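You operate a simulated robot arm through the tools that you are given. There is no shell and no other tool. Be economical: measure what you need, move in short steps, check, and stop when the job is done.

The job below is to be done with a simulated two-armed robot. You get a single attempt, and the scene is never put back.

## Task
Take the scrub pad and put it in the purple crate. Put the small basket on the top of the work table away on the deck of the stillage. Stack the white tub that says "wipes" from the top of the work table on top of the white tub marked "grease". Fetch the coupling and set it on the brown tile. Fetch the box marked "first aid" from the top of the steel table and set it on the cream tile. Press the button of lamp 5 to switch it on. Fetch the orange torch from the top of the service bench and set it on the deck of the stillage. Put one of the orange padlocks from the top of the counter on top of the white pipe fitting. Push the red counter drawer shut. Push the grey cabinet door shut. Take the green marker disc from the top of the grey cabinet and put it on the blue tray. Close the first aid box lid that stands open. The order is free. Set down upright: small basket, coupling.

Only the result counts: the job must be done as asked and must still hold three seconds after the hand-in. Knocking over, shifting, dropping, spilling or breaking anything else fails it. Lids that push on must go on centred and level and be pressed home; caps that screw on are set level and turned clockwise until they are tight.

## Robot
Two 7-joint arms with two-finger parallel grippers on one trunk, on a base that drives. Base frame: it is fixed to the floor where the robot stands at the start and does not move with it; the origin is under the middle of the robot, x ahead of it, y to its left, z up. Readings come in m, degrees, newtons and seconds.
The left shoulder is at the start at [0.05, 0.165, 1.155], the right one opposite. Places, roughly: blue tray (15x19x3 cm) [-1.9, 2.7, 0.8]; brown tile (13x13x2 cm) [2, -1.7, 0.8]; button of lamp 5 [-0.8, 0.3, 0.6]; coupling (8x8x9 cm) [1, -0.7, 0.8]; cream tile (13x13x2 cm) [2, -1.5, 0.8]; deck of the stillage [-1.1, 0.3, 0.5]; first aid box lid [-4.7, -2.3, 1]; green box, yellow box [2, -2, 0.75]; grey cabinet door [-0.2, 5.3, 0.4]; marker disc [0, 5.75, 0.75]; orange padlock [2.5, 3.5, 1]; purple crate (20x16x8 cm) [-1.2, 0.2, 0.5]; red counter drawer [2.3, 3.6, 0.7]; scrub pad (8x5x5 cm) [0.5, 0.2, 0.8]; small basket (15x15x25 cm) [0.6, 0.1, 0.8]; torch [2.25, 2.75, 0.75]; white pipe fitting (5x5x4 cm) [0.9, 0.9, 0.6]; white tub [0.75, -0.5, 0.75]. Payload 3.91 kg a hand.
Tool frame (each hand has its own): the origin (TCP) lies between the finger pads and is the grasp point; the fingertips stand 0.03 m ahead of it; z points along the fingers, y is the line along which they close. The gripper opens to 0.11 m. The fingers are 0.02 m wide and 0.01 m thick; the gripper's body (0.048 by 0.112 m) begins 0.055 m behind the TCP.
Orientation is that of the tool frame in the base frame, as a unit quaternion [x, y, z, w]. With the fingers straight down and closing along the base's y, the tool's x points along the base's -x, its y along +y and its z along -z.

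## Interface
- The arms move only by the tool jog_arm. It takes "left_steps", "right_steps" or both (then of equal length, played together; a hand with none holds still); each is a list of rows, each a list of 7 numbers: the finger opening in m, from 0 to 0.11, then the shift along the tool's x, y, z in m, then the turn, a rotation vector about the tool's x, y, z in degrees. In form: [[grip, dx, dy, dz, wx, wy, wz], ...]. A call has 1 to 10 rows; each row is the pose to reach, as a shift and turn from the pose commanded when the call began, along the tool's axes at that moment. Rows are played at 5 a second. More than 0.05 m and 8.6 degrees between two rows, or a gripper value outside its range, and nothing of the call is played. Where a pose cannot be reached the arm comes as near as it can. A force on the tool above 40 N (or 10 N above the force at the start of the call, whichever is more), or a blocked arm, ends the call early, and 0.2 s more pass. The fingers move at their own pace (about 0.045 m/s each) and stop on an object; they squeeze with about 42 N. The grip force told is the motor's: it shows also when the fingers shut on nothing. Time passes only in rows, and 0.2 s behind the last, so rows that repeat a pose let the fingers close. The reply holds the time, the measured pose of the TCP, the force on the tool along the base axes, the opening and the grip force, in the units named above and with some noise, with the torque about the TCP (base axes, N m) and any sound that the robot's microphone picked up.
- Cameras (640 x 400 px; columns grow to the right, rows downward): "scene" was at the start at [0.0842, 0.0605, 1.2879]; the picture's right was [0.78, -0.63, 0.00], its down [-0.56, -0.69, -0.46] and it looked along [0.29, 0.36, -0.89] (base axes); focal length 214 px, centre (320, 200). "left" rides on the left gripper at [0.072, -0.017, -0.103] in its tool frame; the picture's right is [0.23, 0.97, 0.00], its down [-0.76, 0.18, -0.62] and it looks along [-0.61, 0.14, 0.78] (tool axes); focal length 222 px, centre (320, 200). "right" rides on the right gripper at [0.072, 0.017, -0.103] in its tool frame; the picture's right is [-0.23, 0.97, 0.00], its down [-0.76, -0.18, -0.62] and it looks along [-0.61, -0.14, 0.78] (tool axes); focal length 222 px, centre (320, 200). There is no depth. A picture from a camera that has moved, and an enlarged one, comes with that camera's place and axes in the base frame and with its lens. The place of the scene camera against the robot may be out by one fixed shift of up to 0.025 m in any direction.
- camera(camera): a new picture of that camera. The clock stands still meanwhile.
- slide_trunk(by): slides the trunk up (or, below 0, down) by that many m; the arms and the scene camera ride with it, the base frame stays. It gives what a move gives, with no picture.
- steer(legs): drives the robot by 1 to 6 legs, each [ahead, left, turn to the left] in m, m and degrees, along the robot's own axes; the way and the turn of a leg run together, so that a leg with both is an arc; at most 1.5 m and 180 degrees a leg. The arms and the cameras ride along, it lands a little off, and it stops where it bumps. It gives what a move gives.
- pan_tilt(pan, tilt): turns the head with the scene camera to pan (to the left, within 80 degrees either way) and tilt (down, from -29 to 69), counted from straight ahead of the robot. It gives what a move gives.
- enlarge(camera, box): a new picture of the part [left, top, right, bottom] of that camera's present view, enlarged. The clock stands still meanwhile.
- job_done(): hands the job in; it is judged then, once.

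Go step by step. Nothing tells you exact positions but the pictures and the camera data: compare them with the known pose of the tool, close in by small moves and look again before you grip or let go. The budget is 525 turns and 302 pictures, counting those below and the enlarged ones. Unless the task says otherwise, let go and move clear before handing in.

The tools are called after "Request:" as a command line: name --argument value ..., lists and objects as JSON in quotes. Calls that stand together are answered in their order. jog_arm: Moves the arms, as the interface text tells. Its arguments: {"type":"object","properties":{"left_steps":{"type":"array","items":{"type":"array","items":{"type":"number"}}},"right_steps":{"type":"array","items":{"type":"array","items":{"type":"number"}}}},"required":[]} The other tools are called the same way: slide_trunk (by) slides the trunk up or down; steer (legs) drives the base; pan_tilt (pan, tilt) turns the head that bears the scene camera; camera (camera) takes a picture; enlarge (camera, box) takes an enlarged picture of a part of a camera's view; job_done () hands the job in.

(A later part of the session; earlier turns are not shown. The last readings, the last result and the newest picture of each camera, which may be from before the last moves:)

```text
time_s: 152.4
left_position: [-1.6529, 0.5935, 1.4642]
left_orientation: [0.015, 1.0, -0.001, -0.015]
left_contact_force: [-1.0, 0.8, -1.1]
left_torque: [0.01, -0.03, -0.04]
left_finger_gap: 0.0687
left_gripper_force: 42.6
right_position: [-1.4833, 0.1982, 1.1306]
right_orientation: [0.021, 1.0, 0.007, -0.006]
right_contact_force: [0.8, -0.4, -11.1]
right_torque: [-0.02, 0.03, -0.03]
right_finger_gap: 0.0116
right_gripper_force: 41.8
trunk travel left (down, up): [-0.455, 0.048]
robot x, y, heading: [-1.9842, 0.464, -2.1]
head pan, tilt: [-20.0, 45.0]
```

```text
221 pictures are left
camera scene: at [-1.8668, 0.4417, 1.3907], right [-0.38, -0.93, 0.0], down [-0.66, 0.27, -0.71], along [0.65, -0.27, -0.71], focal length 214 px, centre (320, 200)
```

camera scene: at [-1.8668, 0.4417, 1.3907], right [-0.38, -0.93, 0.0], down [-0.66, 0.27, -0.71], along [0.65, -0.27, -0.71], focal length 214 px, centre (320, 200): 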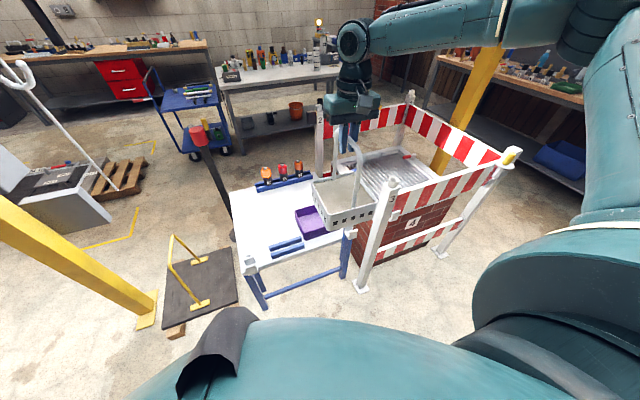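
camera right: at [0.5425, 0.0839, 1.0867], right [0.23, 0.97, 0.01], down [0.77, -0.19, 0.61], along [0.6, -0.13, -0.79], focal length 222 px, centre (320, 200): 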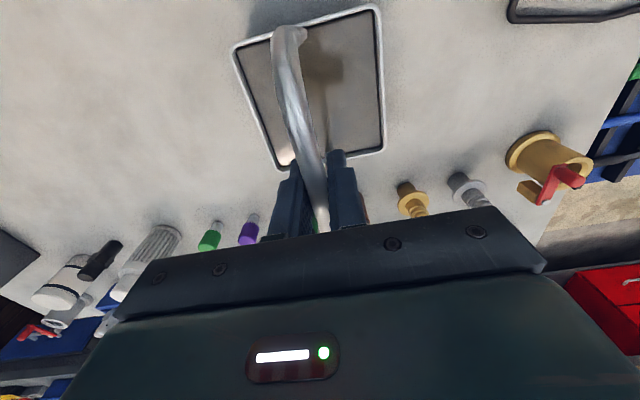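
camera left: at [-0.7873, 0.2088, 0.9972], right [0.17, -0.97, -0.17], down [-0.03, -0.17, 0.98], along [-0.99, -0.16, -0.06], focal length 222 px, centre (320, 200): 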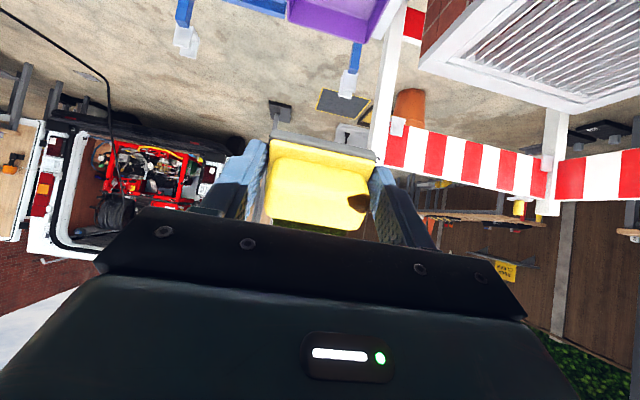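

Request:
steer --legs '[[0, 0.19, 2.1], [0.34, 0, 0]]'

Request:
pan_tilt --pan -15 --tilt 50

Request:
camera --camera "scene"

Request:
camera --camera "right"

```text
time_s: 155.8
left_position: [-1.3197, 0.7995, 1.4634]
left_orientation: [-0.005, 1.0, -0.001, -0.014]
left_contact_force: [0.3, 0.2, -0.9]
left_torque: [0.01, -0.02, -0.03]
left_finger_gap: 0.0689
left_gripper_force: 42.1
right_position: [-1.134, 0.4125, 1.1307]
right_orientation: [-0.001, 1.0, 0.007, -0.007]
right_contact_force: [0.3, 0.1, -10.2]
right_torque: [0.0, -0.04, 0.03]
right_finger_gap: 0.0114
right_gripper_force: 41.8
trunk travel left (down, up): [-0.455, 0.048]
robot x, y, heading: [-1.6494, 0.6559, 0.3]
head pan, tilt: [-20.0, 45.0]
```

```text
time_s: 156.5
left_position: [-1.319, 0.7996, 1.4632]
left_orientation: [-0.005, 1.0, -0.001, -0.015]
left_contact_force: [0.9, -1.3, -0.2]
left_torque: [0.0, 0.02, -0.01]
left_finger_gap: 0.0688
left_gripper_force: 42.3
right_position: [-1.135, 0.4136, 1.1296]
right_orientation: [-0.001, 1.0, 0.008, -0.006]
right_contact_force: [-0.5, 0.4, -11.5]
right_torque: [-0.04, -0.01, 0.03]
right_finger_gap: 0.0118
right_gripper_force: 41.4
trunk travel left (down, up): [-0.455, 0.048]
robot x, y, heading: [-1.6485, 0.6536, 0.4]
head pan, tilt: [-15.0, 50.0]
```

```text
220 pictures are left
camera scene: at [-1.5288, 0.6468, 1.3838], right [-0.25, -0.97, 0.0], down [-0.74, 0.19, -0.64], along [0.62, -0.16, -0.77], focal length 214 px, centre (320, 200)
```

scene: 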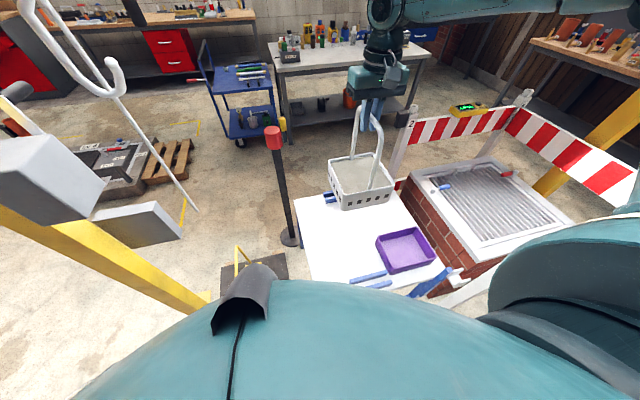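

```text
219 pictures are left
camera right: at [-1.2049, 0.4284, 1.235], right [0.23, 0.97, 0.01], down [0.77, -0.19, 0.61], along [0.6, -0.13, -0.79], focal length 222 px, centre (320, 200)
```

right: 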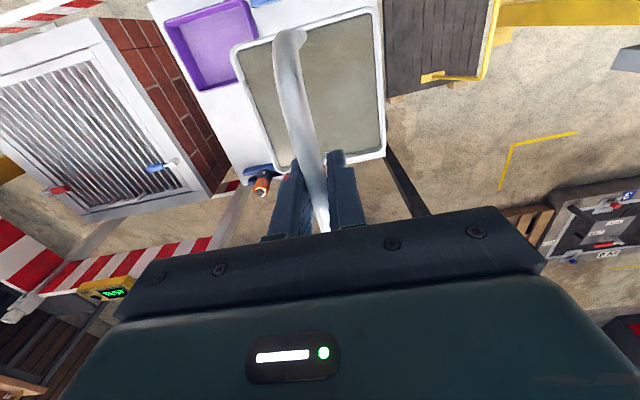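

Request:
jog_arm --right_steps '[[0, -0.015, 0.002, 0, 0, 0, 0], [0, -0.03, 0.002, 0, 0, 0, 0]]'

Request:
slide_trunk --by -0.28

Request:
camera --camera "scene"

Request:
camera --camera "right"

```text
time_s: 157.1
left_position: [-1.3191, 0.7999, 1.4639]
left_orientation: [-0.005, 1.0, -0.001, -0.015]
left_contact_force: [0.5, -0.9, -0.3]
left_torque: [-0.02, 0.03, -0.02]
left_finger_gap: 0.0688
left_gripper_force: 41.9
right_position: [-1.1046, 0.4142, 1.1303]
right_orientation: [-0.001, 1.0, 0.008, -0.007]
right_contact_force: [-0.8, -0.2, -11.0]
right_torque: [-0.02, -0.05, -0.05]
right_finger_gap: 0.0117
right_gripper_force: 42.1
trunk travel left (down, up): [-0.455, 0.048]
robot x, y, heading: [-1.6506, 0.656, -0.0]
head pan, tilt: [-15.0, 50.0]
```

```text
time_s: 159.9
left_position: [-1.319, 0.8013, 1.184]
left_orientation: [-0.006, 1.0, -0.001, -0.015]
left_contact_force: [0.0, -0.3, -0.5]
left_torque: [0.03, 0.0, 0.01]
left_finger_gap: 0.0687
left_gripper_force: 41.7
right_position: [-1.1051, 0.415, 0.8504]
right_orientation: [-0.001, 1.0, 0.008, -0.006]
right_contact_force: [0.4, 0.0, -10.9]
right_torque: [0.02, 0.0, 0.01]
right_finger_gap: 0.0114
right_gripper_force: 41.8
trunk travel left (down, up): [-0.175, 0.328]
robot x, y, heading: [-1.6454, 0.656, 0.2]
head pan, tilt: [-15.0, 50.0]
```

```text
218 pictures are left
camera scene: at [-1.5291, 0.647, 1.1039], right [-0.25, -0.97, 0.0], down [-0.74, 0.19, -0.64], along [0.62, -0.16, -0.77], focal length 214 px, centre (320, 200)
```

scene: 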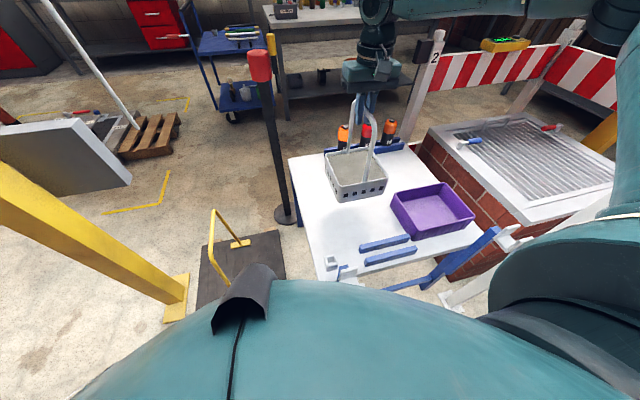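

```text
217 pictures are left
camera right: at [-1.1749, 0.4302, 0.9554], right [0.23, 0.97, 0.01], down [0.77, -0.19, 0.61], along [0.6, -0.13, -0.79], focal length 222 px, centre (320, 200)
```

right: 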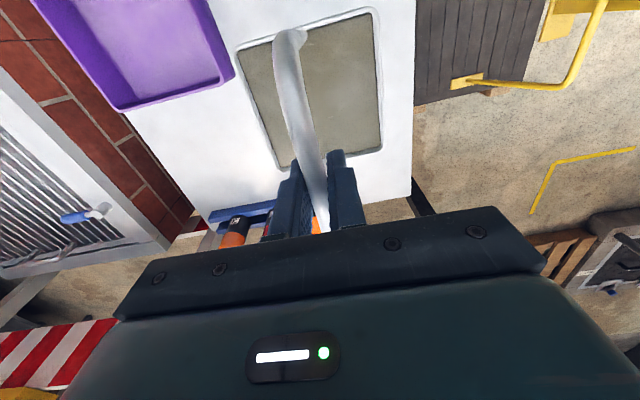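

Request:
slide_trunk --by -0.09

Request:
enlarge --camera "scene" --box '[270, 80, 490, 280]'

```text
time_s: 161.2
left_position: [-1.3199, 0.8008, 1.0942]
left_orientation: [-0.005, 1.0, -0.002, -0.016]
left_contact_force: [-0.1, -0.4, -0.7]
left_torque: [0.01, -0.02, -0.04]
left_finger_gap: 0.0687
left_gripper_force: 41.8
right_position: [-1.1046, 0.4136, 0.7613]
right_orientation: [0.0, 1.0, 0.007, -0.006]
right_contact_force: [-0.1, -0.7, -10.0]
right_torque: [-0.02, -0.03, 0.01]
right_finger_gap: 0.0114
right_gripper_force: 41.7
trunk travel left (down, up): [-0.085, 0.418]
robot x, y, heading: [-1.6463, 0.6521, 0.1]
head pan, tilt: [-15.0, 50.0]
```

```text
2.00 times, centred on (380, 180) of scene
camera zoom: at [-1.5292, 0.647, 1.0139], right [-0.25, -0.97, 0.0], down [-0.74, 0.19, -0.64], along [0.62, -0.16, -0.77], focal length 429 px, centre (200, 240)
```

zoom: 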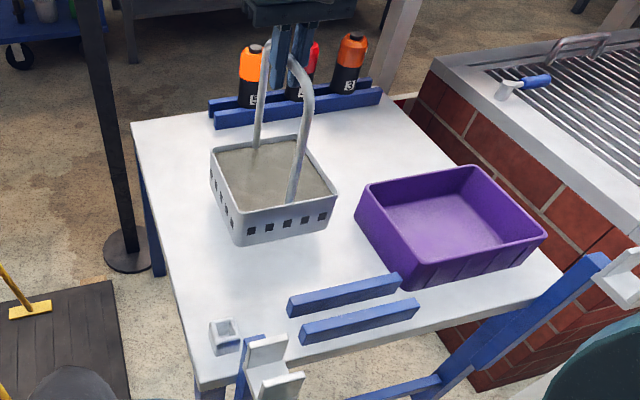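

Request:
slide_trunk --by -0.022

Request:
enlarge --camera "scene" --box '[320, 120, 420, 220]'

```text
time_s: 161.8
left_position: [-1.3187, 0.8, 1.0713]
left_orientation: [-0.005, 1.0, -0.002, -0.015]
left_contact_force: [0.8, 0.0, -0.9]
left_torque: [-0.02, 0.01, 0.02]
left_finger_gap: 0.0687
left_gripper_force: 41.4
right_position: [-1.1056, 0.4135, 0.7386]
right_orientation: [-0.001, 1.0, 0.006, -0.006]
right_contact_force: [0.5, 0.0, -9.9]
right_torque: [0.02, -0.08, -0.01]
right_finger_gap: 0.0119
right_gripper_force: 41.7
trunk travel left (down, up): [-0.063, 0.44]
robot x, y, heading: [-1.6492, 0.6591, 0.4]
head pan, tilt: [-15.0, 50.0]
```

```text
4.00 times, centred on (370, 170) of scene
camera zoom: at [-1.5293, 0.6471, 0.9918], right [-0.25, -0.97, 0.0], down [-0.74, 0.19, -0.64], along [0.62, -0.16, -0.77], focal length 858 px, centre (120, 320)
```

zoom: 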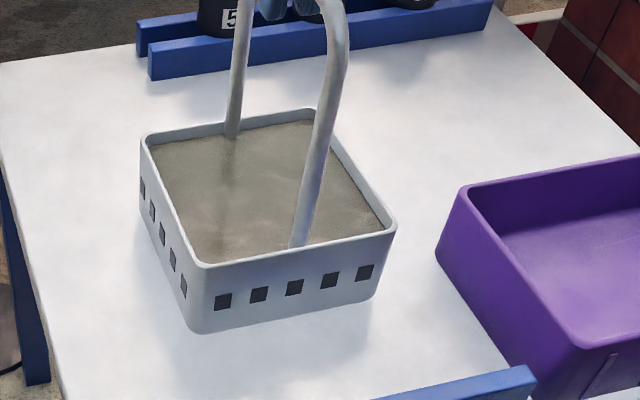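

Close to the deck now; ease it down in small steps.

Request:
jog_arm --right_steps '[[0, 0, 0, 0.004, 0, 0, 0], [0, 0, 0, 0.008, 0, 0, 0]]'

```text
time_s: 162.4
left_position: [-1.3206, 0.8002, 1.0723]
left_orientation: [-0.006, 1.0, -0.002, -0.015]
left_contact_force: [0.2, -0.2, -0.4]
left_torque: [0.01, 0.0, 0.02]
left_finger_gap: 0.0688
left_gripper_force: 42.1
right_position: [-1.1046, 0.4146, 0.7343]
right_orientation: [0.0, 1.0, 0.007, -0.002]
right_contact_force: [2.3, -4.9, 12.3]
right_torque: [0.03, 1.18, 0.13]
right_finger_gap: 0.0114
right_gripper_force: 41.8
trunk travel left (down, up): [-0.063, 0.44]
robot x, y, heading: [-1.6513, 0.6583, 0.4]
head pan, tilt: [-15.0, 50.0]
```

Request:
jog_arm --right_steps '[[0, 0, 0, -0.003, 0, 0, 0], [0.015, 0, 0, -0.003, 0, 0, 0], [0.03, 0, 0, -0.003, 0, 0, 0], [0.06, 0, 0, -0.003, 0, 0, 0], [0.09, 0, 0, -0.003, 0, 0, 0], [0.11, 0, 0, -0.003, 0, 0, 0], [0.11, 0, 0, -0.003, 0, 0, 0]]'

Request:
camera --camera "right"

Request:
enlarge --camera "scene" --box '[300, 60, 460, 240]'

```text
time_s: 164.0
left_position: [-1.3194, 0.8006, 1.0732]
left_orientation: [-0.005, 1.0, -0.002, -0.015]
left_contact_force: [1.5, -0.2, -1.2]
left_torque: [0.0, 0.0, -0.02]
left_finger_gap: 0.0688
left_gripper_force: 42.2
right_position: [-1.1052, 0.4153, 0.7342]
right_orientation: [0.0, 1.0, 0.007, -0.005]
right_contact_force: [1.2, -1.0, 0.4]
right_torque: [-0.01, 0.04, 0.02]
right_finger_gap: 0.1102
right_gripper_force: 0.1
trunk travel left (down, up): [-0.063, 0.44]
robot x, y, heading: [-1.6496, 0.653, 0.5]
head pan, tilt: [-15.0, 50.0]
```

```text
214 pictures are left
camera right: at [-1.1756, 0.4306, 0.8388], right [0.23, 0.97, 0.01], down [0.77, -0.18, 0.61], along [0.6, -0.13, -0.79], focal length 222 px, centre (320, 200)
```

right: 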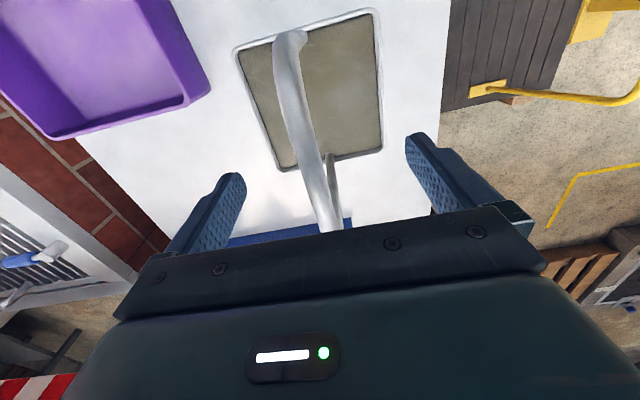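

```text
2.22 times, centred on (380, 150) of scene
camera zoom: at [-1.5298, 0.6473, 0.9919], right [-0.25, -0.97, 0.0], down [-0.74, 0.19, -0.64], along [0.62, -0.16, -0.77], focal length 477 px, centre (187, 311)
```

zoom: 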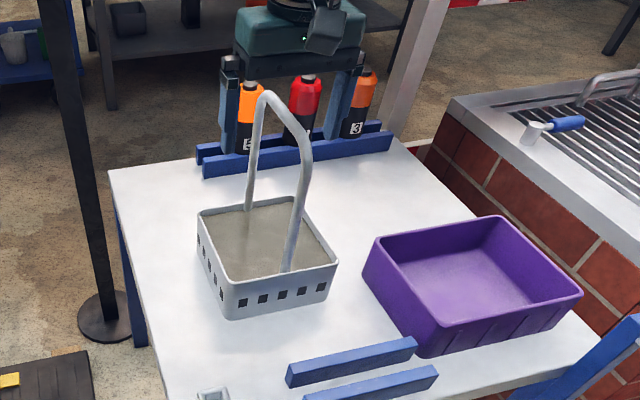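

Request:
slide_trunk --by 0.3

Request:
camera --camera "scene"

```text
time_s: 167.0
left_position: [-1.3202, 0.8011, 1.3724]
left_orientation: [-0.005, 1.0, -0.002, -0.015]
left_contact_force: [0.3, -0.2, 0.6]
left_torque: [-0.03, -0.02, -0.01]
left_finger_gap: 0.0683
left_gripper_force: 42.4
right_position: [-1.105, 0.4152, 1.0344]
right_orientation: [-0.001, 1.0, 0.007, -0.006]
right_contact_force: [0.0, -0.2, 0.6]
right_torque: [-0.01, -0.03, 0.02]
right_finger_gap: 0.1098
right_gripper_force: 0.1
trunk travel left (down, up): [-0.363, 0.14]
robot x, y, heading: [-1.6493, 0.6512, 0.4]
head pan, tilt: [-15.0, 50.0]
```

```text
212 pictures are left
camera scene: at [-1.5297, 0.6473, 1.2919], right [-0.25, -0.97, 0.0], down [-0.74, 0.19, -0.64], along [0.62, -0.16, -0.77], focal length 214 px, centre (320, 200)
```

scene: 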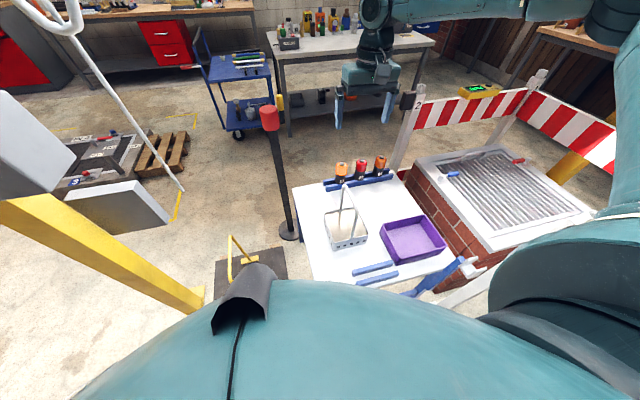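

Request:
jog_arm --right_steps '[[0.11, 0.01, 0, -0.04, 0, 0, 0], [0.11, 0.03, 0, -0.08, 0, 0, 0], [0.11, 0.06, 0, -0.11, 0, 0, 0], [0.11, 0.09, 0, -0.14, 0, 0, 0], [0.11, 0.12, 0, -0.17, 0, 0, 0], [0.11, 0.16, 0, -0.19, 0, 0, 0], [0.11, 0.2, 0, -0.2, 0, 0, 0]]'

Request:
steer --legs '[[-0.03, -0.32, 0], [0, 0, -20]]'

Request:
pan_tilt --pan 0 --tilt 50

Request:
camera --camera "scene"

```text
time_s: 168.6
left_position: [-1.3202, 0.8014, 1.3722]
left_orientation: [-0.005, 1.0, -0.002, -0.014]
left_contact_force: [-0.7, 0.4, -0.2]
left_torque: [-0.02, -0.05, 0.0]
left_finger_gap: 0.0687
left_gripper_force: 42.2
right_position: [-1.3065, 0.4107, 1.237]
right_orientation: [-0.001, 1.0, 0.007, -0.005]
right_contact_force: [-0.5, -0.1, -0.5]
right_torque: [0.03, 0.0, 0.03]
right_finger_gap: 0.1103
right_gripper_force: 0.1
trunk travel left (down, up): [-0.363, 0.14]
robot x, y, heading: [-1.6506, 0.653, 0.5]
head pan, tilt: [-15.0, 50.0]
```

```text
time_s: 171.8
left_position: [-1.3182, 0.3635, 1.3714]
left_orientation: [0.167, 0.986, 0.001, -0.015]
left_contact_force: [-0.5, 0.0, 0.2]
left_torque: [0.04, -0.02, -0.02]
left_finger_gap: 0.069
left_gripper_force: 41.8
right_position: [-1.4366, -0.0072, 1.2364]
right_orientation: [0.172, 0.985, 0.007, -0.004]
right_contact_force: [-0.8, -0.5, 0.4]
right_torque: [-0.02, -0.02, -0.03]
right_finger_gap: 0.1099
right_gripper_force: 0.0
trunk travel left (down, up): [-0.363, 0.14]
robot x, y, heading: [-1.6777, 0.3394, -19.6]
head pan, tilt: [-15.0, 50.0]
```

```text
time_s: 172.6
left_position: [-1.3181, 0.3629, 1.3733]
left_orientation: [0.167, 0.986, 0.001, -0.016]
left_contact_force: [-0.7, -1.2, -1.5]
left_torque: [0.02, -0.03, -0.03]
left_finger_gap: 0.0688
left_gripper_force: 41.9
right_position: [-1.4359, -0.0078, 1.2363]
right_orientation: [0.172, 0.985, 0.008, -0.005]
right_contact_force: [0.1, -0.3, -0.4]
right_torque: [0.01, -0.01, 0.01]
right_finger_gap: 0.1101
right_gripper_force: 0.2
trunk travel left (down, up): [-0.363, 0.14]
robot x, y, heading: [-1.6788, 0.3381, -19.7]
head pan, tilt: [0.0, 50.0]
```

```text
211 pictures are left
camera scene: at [-1.5614, 0.3142, 1.2919], right [-0.34, -0.94, 0.0], down [-0.72, 0.26, -0.64], along [0.61, -0.22, -0.77], focal length 214 px, centre (320, 200)
```

scene: 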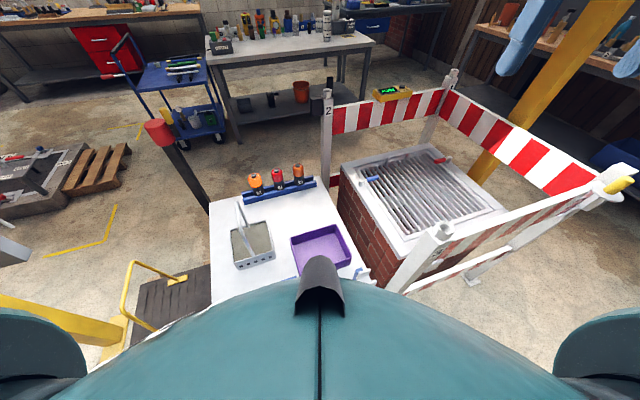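

Request:
jog_arm --left_steps '[[0.03, -0.026, -0.024, 0.01, 0, 0, 0], [0.03, -0.053, -0.047, 0.02, 0, 0, 0], [0.03, -0.079, -0.07, 0.04, 0, 0, 0], [0.03, -0.105, -0.094, 0.06, 0, 0, 0], [0.03, -0.132, -0.118, 0.08, 0, 0, 0], [0.03, -0.158, -0.141, 0.1, 0, 0, 0], [0.03, -0.158, -0.141, 0.14, 0, 0, 0], [0.03, -0.158, -0.141, 0.18, 0, 0, 0]]'

Request:
slide_trunk --by -0.12

Request:
camera --camera "left"

```text
time_s: 174.4
left_position: [-1.2203, 0.1794, 1.1895]
left_orientation: [0.168, 0.986, 0.0, -0.014]
left_contact_force: [0.0, 0.5, -0.2]
left_torque: [0.01, 0.01, -0.02]
left_finger_gap: 0.0688
left_gripper_force: 41.6
right_position: [-1.436, -0.0088, 1.236]
right_orientation: [0.172, 0.985, 0.008, -0.005]
right_contact_force: [-0.6, -0.6, 0.6]
right_torque: [0.01, -0.02, 0.01]
right_finger_gap: 0.1099
right_gripper_force: 0.1
trunk travel left (down, up): [-0.363, 0.14]
robot x, y, heading: [-1.6787, 0.3366, -19.3]
head pan, tilt: [0.0, 50.0]
```

```text
time_s: 175.9
left_position: [-1.2222, 0.1795, 1.0705]
left_orientation: [0.168, 0.986, 0.001, -0.014]
left_contact_force: [-0.4, -0.1, 0.6]
left_torque: [0.02, 0.02, 0.0]
left_finger_gap: 0.0686
left_gripper_force: 42.1
right_position: [-1.4359, -0.0072, 1.1152]
right_orientation: [0.172, 0.985, 0.007, -0.004]
right_contact_force: [-0.1, -0.7, -0.2]
right_torque: [0.0, 0.02, 0.02]
right_finger_gap: 0.1097
right_gripper_force: 0.1
trunk travel left (down, up): [-0.243, 0.26]
robot x, y, heading: [-1.6754, 0.3395, -19.5]
head pan, tilt: [0.0, 50.0]
```

```text
210 pictures are left
camera left: at [-1.2939, 0.1866, 1.1745], right [0.11, 0.99, 0.0], down [0.79, -0.09, 0.6], along [0.6, -0.06, -0.8], focal length 222 px, centre (320, 200)
```

left: 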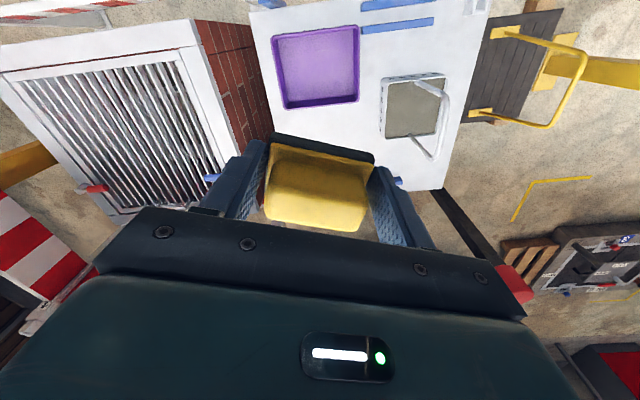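

Request:
jog_arm --left_steps '[[0.03, 0, 0, 0.045, 0, 0, 0], [0.03, 0, 0, 0.09, 0, 0, 0], [0.03, 0, 0, 0.135, 0, 0, 0], [0.03, 0, 0, 0.18, 0, 0, 0], [0.03, 0, 0, 0.225, 0, 0, 0], [0.03, 0, 0, 0.27, 0, 0, 0], [0.03, 0, 0, 0.315, 0, 0, 0], [0.03, 0, 0, 0.36, 0, 0, 0]]'

Request:
camera --camera "left"

```text
time_s: 177.7
left_position: [-1.2318, 0.1798, 0.7105]
left_orientation: [0.168, 0.986, 0.0, -0.015]
left_contact_force: [-0.4, 0.6, 0.5]
left_torque: [0.0, 0.01, 0.01]
left_finger_gap: 0.0689
left_gripper_force: 41.7
right_position: [-1.4354, -0.0099, 1.1162]
right_orientation: [0.173, 0.985, 0.008, -0.003]
right_contact_force: [-0.4, -0.3, -0.2]
right_torque: [0.0, 0.01, 0.0]
right_finger_gap: 0.1099
right_gripper_force: 0.2
trunk travel left (down, up): [-0.243, 0.26]
robot x, y, heading: [-1.6754, 0.3379, -19.4]
head pan, tilt: [0.0, 50.0]
```

```text
209 pictures are left
camera left: at [-1.3038, 0.1877, 0.815], right [0.11, 0.99, 0.0], down [0.79, -0.09, 0.6], along [0.6, -0.06, -0.8], focal length 222 px, centre (320, 200)
```

left: 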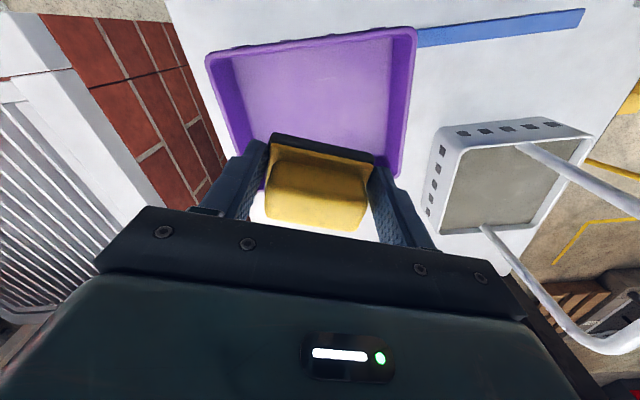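

Request:
jog_arm --left_steps '[[0.03, 0, -0.002, 0.04, 0, 0, 0], [0.03, -0.002, -0.004, 0.08, 0, 0, 0], [0.03, -0.004, -0.006, 0.12, 0, 0, 0], [0.03, -0.004, -0.006, 0.145, 0, 0, 0]]'

Request:
camera --camera "left"

```text
time_s: 178.7
left_position: [-1.2328, 0.1754, 0.5624]
left_orientation: [0.167, 0.986, 0.001, -0.015]
left_contact_force: [0.1, -0.2, -1.4]
left_torque: [-0.01, 0.0, -0.02]
left_finger_gap: 0.069
left_gripper_force: 42.2
right_position: [-1.4365, -0.0085, 1.1151]
right_orientation: [0.172, 0.985, 0.008, -0.004]
right_contact_force: [-0.6, 0.2, -1.1]
right_torque: [0.01, -0.02, 0.02]
right_finger_gap: 0.1102
right_gripper_force: 0.0
trunk travel left (down, up): [-0.243, 0.26]
robot x, y, heading: [-1.6804, 0.338, -19.3]
head pan, tilt: [0.0, 50.0]
```

```text
208 pictures are left
camera left: at [-1.3052, 0.1827, 0.6682], right [0.11, 0.99, 0.0], down [0.8, -0.09, 0.6], along [0.6, -0.06, -0.8], focal length 222 px, centre (320, 200)
```

left: 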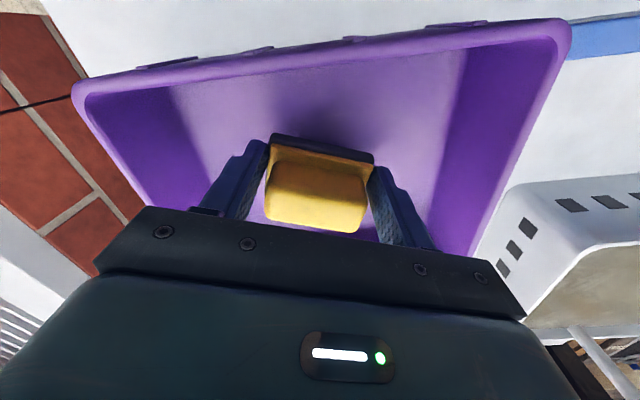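

Request:
jog_arm --left_steps '[[0.03, 0, 0, 0.006, 0, 0, 0], [0.03, 0, 0, 0.012, 0, 0, 0], [0.07, 0, 0, 0.012, 0, 0, 0], [0.085, 0, 0, 0.012, 0, 0, 0], [0.09, 0, 0, 0.012, 0, 0, 0], [0.09, 0, 0, 0, 0, 0, 0], [0.09, 0, 0, -0.03, 0, 0, 0], [0.09, 0, 0, -0.07, 0, 0, 0], [0.09, 0, 0, -0.11, 0, 0, 0], [0.09, 0, 0, -0.15, 0, 0, 0]]'

Request:
camera --camera "left"

```text
time_s: 180.9
left_position: [-1.2301, 0.1757, 0.7158]
left_orientation: [0.168, 0.986, 0.0, -0.015]
left_contact_force: [0.1, -0.4, 0.3]
left_torque: [0.0, -0.01, 0.02]
left_finger_gap: 0.0902
left_gripper_force: 0.1
right_position: [-1.4367, -0.0091, 1.1154]
right_orientation: [0.172, 0.985, 0.007, -0.003]
right_contact_force: [-0.4, -0.2, 0.5]
right_torque: [0.01, 0.03, 0.02]
right_finger_gap: 0.1101
right_gripper_force: 0.0
trunk travel left (down, up): [-0.243, 0.26]
robot x, y, heading: [-1.6753, 0.3387, -19.6]
head pan, tilt: [0.0, 50.0]
```

```text
207 pictures are left
camera left: at [-1.3014, 0.1825, 0.8207], right [0.11, 0.99, 0.0], down [0.79, -0.09, 0.6], along [0.6, -0.06, -0.8], focal length 222 px, centre (320, 200)
```

left: 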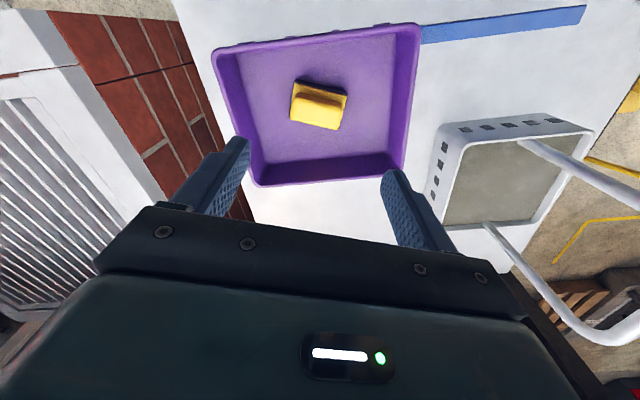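

Request:
jog_arm --left_steps '[[0.09, 0, 0, -0.045, 0, 0, 0], [0.09, 0, 0, -0.09, 0, 0, 0], [0.09, 0, 0, -0.135, 0, 0, 0], [0.09, 0, 0, -0.18, 0, 0, 0], [0.09, 0, 0, -0.225, 0, 0, 0], [0.09, 0, 0, -0.27, 0, 0, 0], [0.09, 0, 0, -0.315, 0, 0, 0], [0.09, 0, 0.02, -0.35, 0, 0, 0], [0.09, 0.03, 0.05, -0.37, 0, 0, 0]]'

Request:
steer --legs '[[-0.5, 0, 0], [0, 0, -100]]'

Request:
pan_tilt --pan -40 --tilt 25

Request:
camera --camera "scene"

```text
time_s: 182.9
left_position: [-1.2298, 0.2307, 1.0853]
left_orientation: [0.167, 0.986, 0.0, -0.014]
left_contact_force: [0.1, -0.5, 0.1]
left_torque: [0.0, -0.01, 0.01]
left_finger_gap: 0.0896
left_gripper_force: 0.0
right_position: [-1.4361, -0.0067, 1.1157]
right_orientation: [0.171, 0.985, 0.009, -0.005]
right_contact_force: [-0.1, -0.5, 1.2]
right_torque: [0.02, 0.07, -0.03]
right_finger_gap: 0.1099
right_gripper_force: 0.0
trunk travel left (down, up): [-0.243, 0.26]
robot x, y, heading: [-1.6786, 0.3401, -19.4]
head pan, tilt: [0.0, 50.0]
```

```text
time_s: 190.1
left_position: [-2.3316, 0.0863, 1.0863]
left_orientation: [0.866, 0.5, 0.012, -0.009]
left_contact_force: [-0.1, 0.6, -0.2]
left_torque: [0.02, 0.01, 0.05]
left_finger_gap: 0.0902
left_gripper_force: 0.1
right_position: [-2.5276, 0.3324, 1.1156]
right_orientation: [0.868, 0.496, 0.007, 0.003]
right_contact_force: [-0.4, -0.1, -0.1]
right_torque: [0.0, 0.01, -0.01]
right_finger_gap: 0.1101
right_gripper_force: 0.0
trunk travel left (down, up): [-0.243, 0.26]
robot x, y, heading: [-2.141, 0.5043, -120.5]
head pan, tilt: [0.0, 50.0]
```

```text
time_s: 191.1
left_position: [-2.332, 0.0866, 1.0854]
left_orientation: [0.866, 0.499, 0.012, -0.008]
left_contact_force: [-0.5, 0.0, 0.0]
left_torque: [-0.01, 0.01, 0.01]
left_finger_gap: 0.0897
left_gripper_force: 0.0
right_position: [-2.5273, 0.3333, 1.117]
right_orientation: [0.868, 0.496, 0.008, 0.003]
right_contact_force: [0.0, -0.1, -0.7]
right_torque: [0.01, 0.02, -0.03]
right_finger_gap: 0.1099
right_gripper_force: 0.3
trunk travel left (down, up): [-0.243, 0.26]
robot x, y, heading: [-2.1406, 0.5033, -120.3]
head pan, tilt: [-40.0, 25.0]
```

```text
206 pictures are left
camera scene: at [-2.2283, 0.4593, 1.2094], right [-0.34, 0.94, 0.0], down [0.4, 0.14, -0.91], along [-0.85, -0.31, -0.42], focal length 214 px, centre (320, 200)
```

scene: 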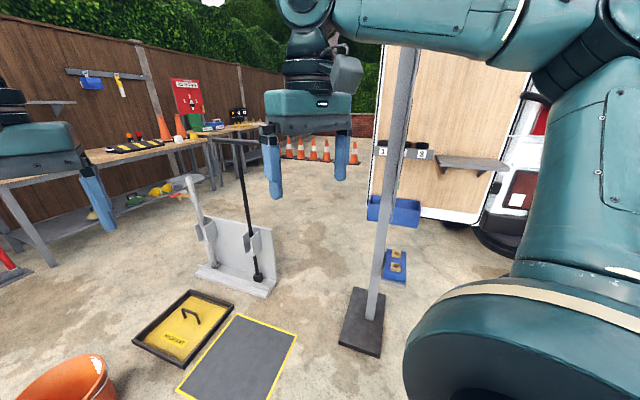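

Request:
pan_tilt --pan 15 --tilt 35

Request:
camera --camera "scene"

Request:
pan_tilt --pan -75 --tilt 25

Request:
camera --camera "scene"

```text
time_s: 192.4
left_position: [-2.3316, 0.086, 1.0852]
left_orientation: [0.866, 0.5, 0.013, -0.009]
left_contact_force: [0.2, 0.3, -0.9]
left_torque: [0.0, -0.01, -0.01]
left_finger_gap: 0.0901
left_gripper_force: 0.0
right_position: [-2.5272, 0.3326, 1.1169]
right_orientation: [0.868, 0.497, 0.009, 0.003]
right_contact_force: [0.0, 0.3, 0.0]
right_torque: [0.02, -0.02, 0.0]
right_finger_gap: 0.11
right_gripper_force: 0.1
trunk travel left (down, up): [-0.243, 0.26]
robot x, y, heading: [-2.1388, 0.5066, -120.6]
head pan, tilt: [15.0, 35.0]
```

```text
205 pictures are left
camera scene: at [-2.1649, 0.4055, 1.1937], right [-0.96, 0.26, 0.0], down [0.15, 0.55, -0.82], along [-0.22, -0.79, -0.57], focal length 214 px, centre (320, 200)
```

scene: 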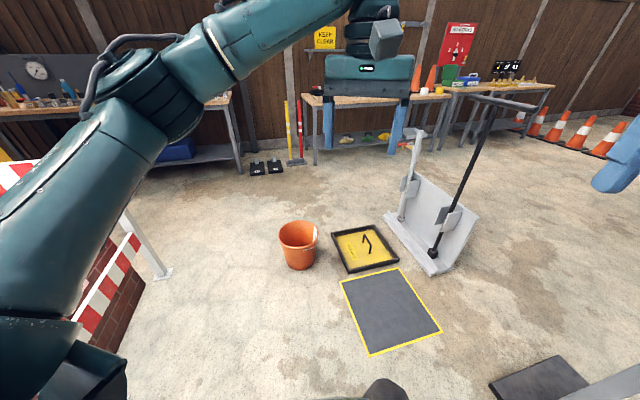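

```text
time_s: 194.0
left_position: [-2.3314, 0.0846, 1.0845]
left_orientation: [0.866, 0.5, 0.011, -0.009]
left_contact_force: [1.0, -0.4, -0.5]
left_torque: [0.0, 0.01, -0.01]
left_finger_gap: 0.09
left_gripper_force: 0.1
right_position: [-2.5267, 0.3326, 1.1163]
right_orientation: [0.868, 0.496, 0.008, 0.003]
right_contact_force: [0.6, 0.3, 0.0]
right_torque: [0.01, 0.02, -0.04]
right_finger_gap: 0.11
right_gripper_force: 0.1
trunk travel left (down, up): [-0.243, 0.26]
robot x, y, heading: [-2.1438, 0.5025, -120.4]
head pan, tilt: [-75.0, 25.0]
```

```text
204 pictures are left
camera scene: at [-2.2305, 0.5147, 1.2094], right [0.26, 0.96, 0.0], down [0.41, -0.11, -0.91], along [-0.87, 0.24, -0.42], focal length 214 px, centre (320, 200)
```

scene: 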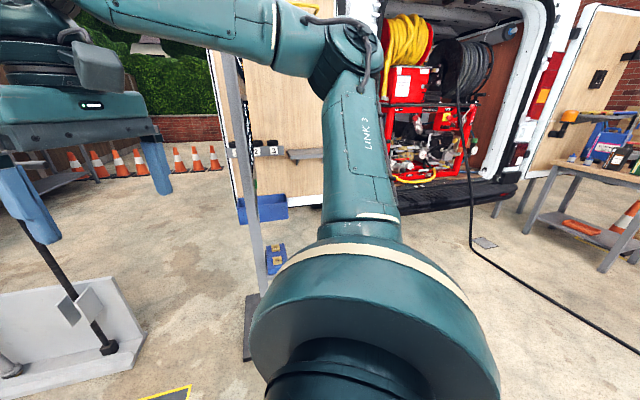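

Request:
slide_trunk --by 0.1

Request:
steer --legs '[[0, 0, 30.4], [0, 0.36, 0], [1.2, 0, 0], [0.55, 0, 0]]'

```text
time_s: 195.4
left_position: [-2.3318, 0.0861, 1.1857]
left_orientation: [0.866, 0.499, 0.012, -0.009]
left_contact_force: [0.2, 0.2, 0.6]
left_torque: [0.01, 0.01, -0.01]
left_finger_gap: 0.09
left_gripper_force: 0.1
right_position: [-2.527, 0.3323, 1.2153]
right_orientation: [0.868, 0.496, 0.008, 0.003]
right_contact_force: [-0.4, -0.1, -0.6]
right_torque: [0.0, -0.02, -0.01]
right_finger_gap: 0.1101
right_gripper_force: 0.0
trunk travel left (down, up): [-0.343, 0.16]
robot x, y, heading: [-2.1433, 0.5024, -120.3]
head pan, tilt: [-75.0, 25.0]
```

```text
time_s: 207.7
left_position: [-1.7838, -1.7156, 1.1861]
left_orientation: [0.715, 0.699, 0.009, -0.012]
left_contact_force: [0.2, -0.5, 0.1]
left_torque: [0.03, -0.02, 0.05]
left_finger_gap: 0.09
left_gripper_force: 0.1
right_position: [-2.0739, -1.5934, 1.2154]
right_orientation: [0.718, 0.696, 0.009, 0.002]
right_contact_force: [-0.3, 0.0, -0.9]
right_torque: [-0.01, 0.02, 0.01]
right_finger_gap: 0.1098
right_gripper_force: 0.0
trunk travel left (down, up): [-0.343, 0.16]
robot x, y, heading: [-1.8173, -1.2561, -91.8]
head pan, tilt: [-75.0, 25.0]
```

Request:
steer --legs '[[0, 0, 1.8], [0, -1.4, 0], [0, -1.2, 0]]'

Request:
pan_tilt --pan -15 --tilt 25

Request:
camera --camera "scene"

```text
time_s: 220.7
left_position: [-4.3734, -1.761, 1.1856]
left_orientation: [0.699, 0.715, 0.008, -0.012]
left_contact_force: [0.2, 0.4, 0.4]
left_torque: [-0.02, 0.0, 0.0]
left_finger_gap: 0.09
left_gripper_force: 0.1
right_position: [-4.6694, -1.6526, 1.2151]
right_orientation: [0.701, 0.713, 0.009, 0.001]
right_contact_force: [1.0, 0.6, -0.2]
right_torque: [-0.01, 0.0, -0.01]
right_finger_gap: 0.11
right_gripper_force: 0.2
trunk travel left (down, up): [-0.343, 0.16]
robot x, y, heading: [-4.4295, -1.3066, -89.1]
head pan, tilt: [-75.0, 25.0]
```

```text
time_s: 222.0
left_position: [-4.3735, -1.7607, 1.1847]
left_orientation: [0.699, 0.715, 0.008, -0.011]
left_contact_force: [0.3, -1.2, -0.5]
left_torque: [0.01, -0.04, -0.02]
left_finger_gap: 0.0899
left_gripper_force: 0.0
right_position: [-4.6686, -1.6522, 1.2161]
right_orientation: [0.702, 0.712, 0.009, 0.001]
right_contact_force: [0.2, -0.4, 0.1]
right_torque: [0.0, 0.03, -0.01]
right_finger_gap: 0.1099
right_gripper_force: 0.1
trunk travel left (down, up): [-0.343, 0.16]
robot x, y, heading: [-4.4298, -1.3048, -88.7]
head pan, tilt: [-15.0, 25.0]
```

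```text
203 pictures are left
camera scene: at [-4.4357, -1.4127, 1.3094], right [-0.97, 0.24, 0.0], down [0.1, 0.41, -0.91], along [-0.22, -0.88, -0.42], focal length 214 px, centre (320, 200)
```

scene: 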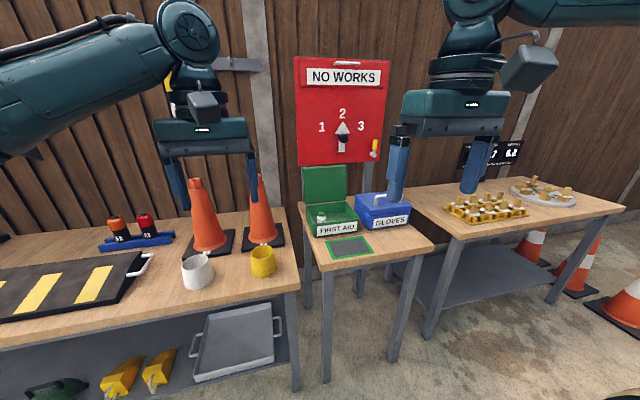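

Request:
enlarge --camera "scene" --box '[270, 140, 430, 270]'

```text
3.08 times, centred on (350, 205) of scene
camera zoom: at [-4.4357, -1.4127, 1.3094], right [-0.97, 0.24, 0.0], down [0.1, 0.41, -0.91], along [-0.22, -0.88, -0.42], focal length 660 px, centre (228, 185)
```

zoom: 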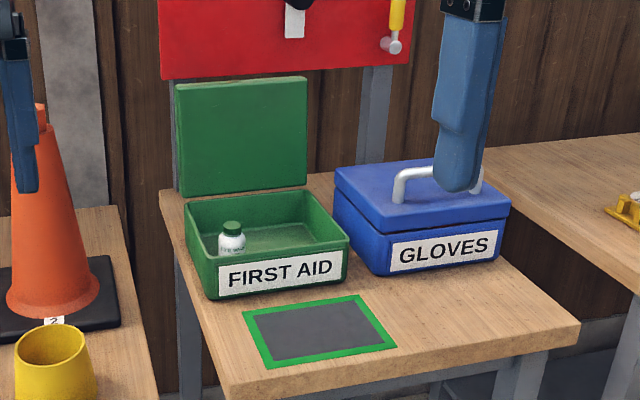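

Request:
jog_arm --left_steps '[[0.09, 0.03, 0.01, -0.02, 0, 0, 0], [0.06, 0.06, 0.03, -0.04, 0, 0, 0], [0.03, 0.1, 0.05, -0.05, 0, 0, 0], [0.0, 0.14, 0.07, -0.06, 0, 0, 0], [0, 0.18, 0.09, -0.06, 0, 0, 0]]' --right_steps '[[0.09, 0, 0, 0, 0, 0, 0], [0.06, 0, 0, 0, 0, 0, 0], [0.03, 0, 0, 0, 0, 0, 0], [0, 0, 0, 0, 0, 0, 0], [0, 0, 0, 0, 0, 0, 0]]'

Request:
steer --legs '[[0.36, 0, 0]]'

Request:
camera --camera "right"

Request:
camera --camera "scene"

```text
time_s: 223.2
left_position: [-4.2868, -1.5804, 1.25]
left_orientation: [0.699, 0.715, 0.009, -0.011]
left_contact_force: [-0.1, -0.1, -0.1]
left_torque: [-0.01, 0.0, 0.02]
left_finger_gap: 0.0036
left_gripper_force: 0.0
right_position: [-4.668, -1.6523, 1.215]
right_orientation: [0.702, 0.712, 0.008, 0.001]
right_contact_force: [-0.4, -0.5, -0.1]
right_torque: [-0.02, 0.05, 0.0]
right_finger_gap: 0.0063
right_gripper_force: 0.0
trunk travel left (down, up): [-0.343, 0.16]
robot x, y, heading: [-4.4282, -1.3016, -89.2]
head pan, tilt: [-15.0, 25.0]
```

```text
time_s: 225.5
left_position: [-4.2823, -1.9327, 1.2498]
left_orientation: [0.699, 0.715, 0.009, -0.012]
left_contact_force: [0.7, 0.2, -0.1]
left_torque: [-0.02, 0.01, 0.01]
left_finger_gap: 0.0003
left_gripper_force: 37.7
right_position: [-4.6619, -2.0051, 1.2149]
right_orientation: [0.701, 0.713, 0.009, 0.001]
right_contact_force: [-0.8, -0.9, -0.7]
right_torque: [0.03, -0.01, -0.04]
right_finger_gap: 0.0
right_gripper_force: 37.2
trunk travel left (down, up): [-0.343, 0.16]
robot x, y, heading: [-4.4239, -1.6581, -89.3]
head pan, tilt: [-15.0, 25.0]
```

```text
201 pictures are left
camera right: at [-4.647, -1.932, 1.3202], right [0.98, -0.21, 0.01], down [-0.17, -0.77, 0.61], along [-0.12, -0.6, -0.79], focal length 222 px, centre (320, 200)
```

right: 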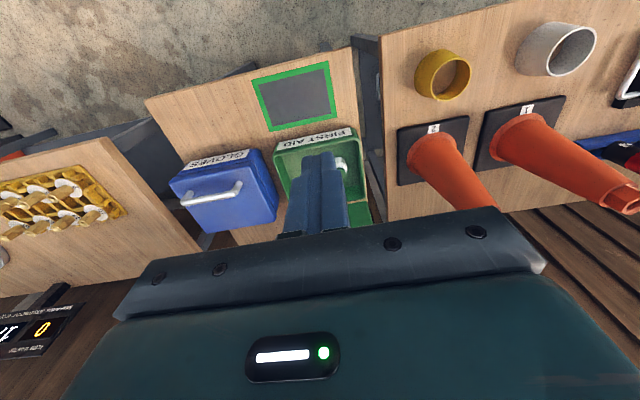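

```text
200 pictures are left
camera scene: at [-4.4293, -1.7651, 1.3094], right [-0.97, 0.24, 0.0], down [0.1, 0.41, -0.91], along [-0.22, -0.88, -0.42], focal length 214 px, centre (320, 200)
```

scene: 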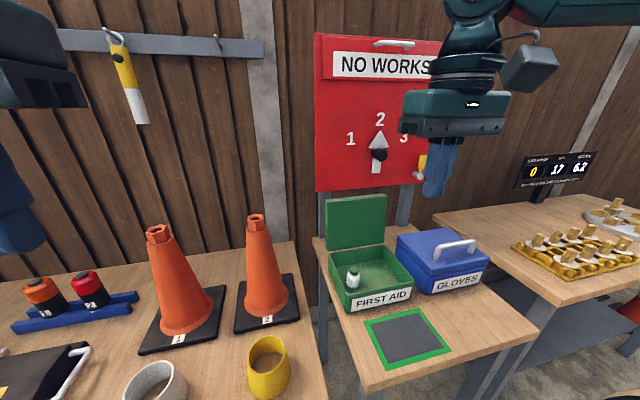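

Request:
jog_arm --right_steps '[[0, -0.03, 0.004, 0.0, 0, -6, 0], [0, -0.07, 0.008, 0.0, 0, -12, 0], [0, -0.11, 0.012, 0.01, 0, -18, 0], [0, -0.15, 0.018, 0.02, 0, -24, 0], [0, -0.19, 0.022, 0.03, 0, -30, 0], [0, -0.23, 0.022, 0.04, 0, -30, 0], [0, -0.27, 0.022, 0.05, 0, -30, 0], [0, -0.31, 0.022, 0.06, 0, -30, 0]]'

Request:
camera --camera "scene"

Request:
camera --camera "right"

```text
time_s: 227.3
left_position: [-4.2818, -1.9327, 1.2511]
left_orientation: [0.699, 0.715, 0.009, -0.011]
left_contact_force: [-0.4, -0.1, 0.1]
left_torque: [-0.01, 0.01, 0.03]
left_finger_gap: 0.0001
left_gripper_force: 37.6
right_position: [-4.6438, -2.3007, 1.1505]
right_orientation: [0.681, 0.687, -0.174, 0.187]
right_contact_force: [0.3, 0.4, 1.1]
right_torque: [0.01, 0.01, 0.03]
right_finger_gap: 0.0
right_gripper_force: 37.6
right hand out of reach, approached as far as the arm can: row 8
trunk travel left (down, up): [-0.343, 0.16]
robot x, y, heading: [-4.4237, -1.6585, -88.9]
head pan, tilt: [-15.0, 25.0]
```

```text
199 pictures are left
camera scene: at [-4.4296, -1.7644, 1.3095], right [-0.97, 0.24, 0.0], down [0.1, 0.41, -0.91], along [-0.22, -0.88, -0.42], focal length 214 px, centre (320, 200)
```

scene: 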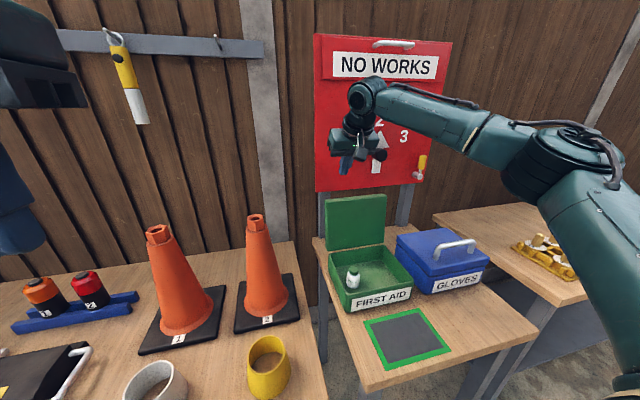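

```text
198 pictures are left
camera right: at [-4.6281, -2.1841, 1.2056], right [0.97, -0.19, 0.13], down [-0.19, -0.36, 0.91], along [-0.12, -0.91, -0.38], focal length 222 px, centre (320, 200)
```

right: 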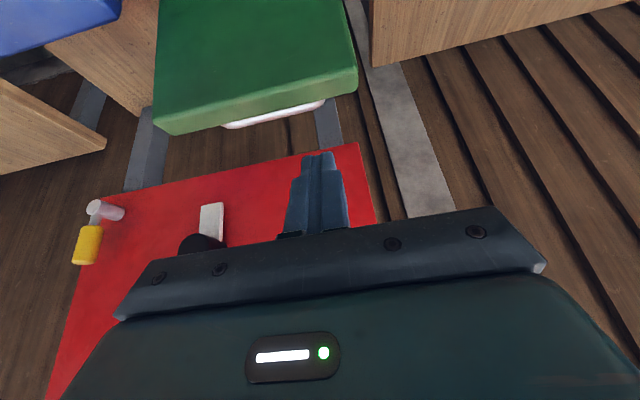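

Request:
jog_arm --right_steps '[[0, 0, 0, 0.025, 0, 0, 0], [0, -0.012, 0, 0.05, 0, 0, 0]]'

Request:
camera --camera "right"

```text
time_s: 227.9
left_position: [-4.2816, -1.9345, 1.2505]
left_orientation: [0.699, 0.715, 0.008, -0.011]
left_contact_force: [0.4, 0.5, 0.5]
left_torque: [0.0, -0.03, 0.0]
left_finger_gap: 0.0
left_gripper_force: 37.4
right_position: [-4.6519, -2.3177, 1.1076]
right_orientation: [0.68, 0.688, -0.174, 0.186]
right_contact_force: [0.2, -0.3, 0.3]
right_torque: [-0.03, 0.04, -0.01]
right_finger_gap: 0.0
right_gripper_force: 38.0
right hand out of reach, approached as far as the arm can: row 1, 2
trunk travel left (down, up): [-0.343, 0.16]
robot x, y, heading: [-4.4193, -1.6586, -89.2]
head pan, tilt: [-15.0, 25.0]
```

```text
197 pictures are left
camera right: at [-4.6368, -2.2009, 1.163], right [0.98, -0.18, 0.13], down [-0.19, -0.36, 0.91], along [-0.12, -0.92, -0.38], focal length 222 px, centre (320, 200)
```

right: 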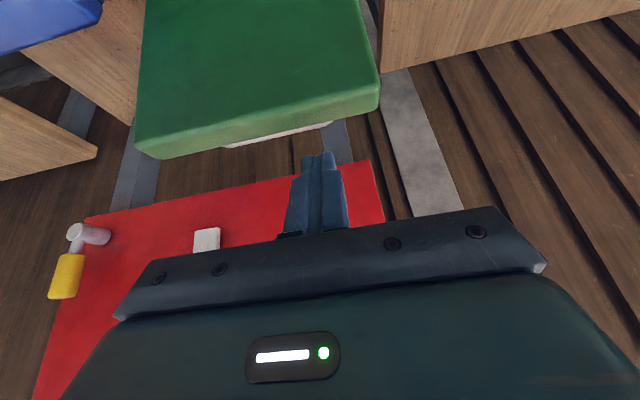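

Request:
slide_trunk --by 0.12

Request:
jog_arm --right_steps '[[0, 0, 0, 0.03, 0, 0, 0], [0, -0.004, 0.004, 0.065, 0, 0, 0], [0, -0.004, 0.008, 0.1, 0, 0, 0]]'

Request:
camera --camera "right"

```text
time_s: 229.4
left_position: [-4.2825, -1.9325, 1.3696]
left_orientation: [0.699, 0.715, 0.008, -0.011]
left_contact_force: [0.2, -0.2, 0.4]
left_torque: [-0.01, -0.03, 0.02]
left_finger_gap: 0.0
left_gripper_force: 37.2
right_position: [-4.6524, -2.3164, 1.2284]
right_orientation: [0.68, 0.687, -0.174, 0.187]
right_contact_force: [0.0, 0.1, -0.6]
right_torque: [0.04, -0.05, 0.03]
right_finger_gap: 0.0
right_gripper_force: 37.4
trunk travel left (down, up): [-0.463, 0.04]
robot x, y, heading: [-4.423, -1.6569, -88.7]
head pan, tilt: [-15.0, 25.0]
```

```text
time_s: 230.2
left_position: [-4.2813, -1.9339, 1.3705]
left_orientation: [0.699, 0.715, 0.008, -0.011]
left_contact_force: [-0.3, 0.4, -1.0]
left_torque: [0.01, 0.02, 0.0]
left_finger_gap: 0.0
left_gripper_force: 37.5
right_position: [-4.6646, -2.327, 1.1499]
right_orientation: [0.681, 0.687, -0.174, 0.186]
right_contact_force: [-0.8, -0.3, 0.6]
right_torque: [-0.03, 0.01, -0.04]
right_finger_gap: 0.0001
right_gripper_force: 37.7
right hand out of reach, approached as far as the arm can: row 1, 2, 3
trunk travel left (down, up): [-0.463, 0.04]
robot x, y, heading: [-4.4201, -1.6587, -89.3]
head pan, tilt: [-15.0, 25.0]
```

```text
196 pictures are left
camera right: at [-4.6491, -2.2107, 1.2044], right [0.97, -0.18, 0.13], down [-0.19, -0.36, 0.91], along [-0.12, -0.92, -0.38], focal length 222 px, centre (320, 200)
```

right: 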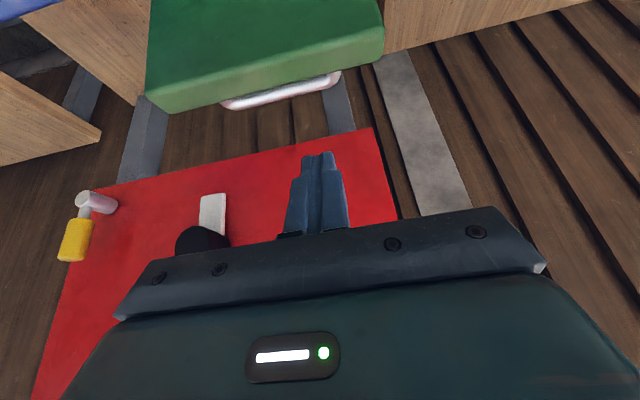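

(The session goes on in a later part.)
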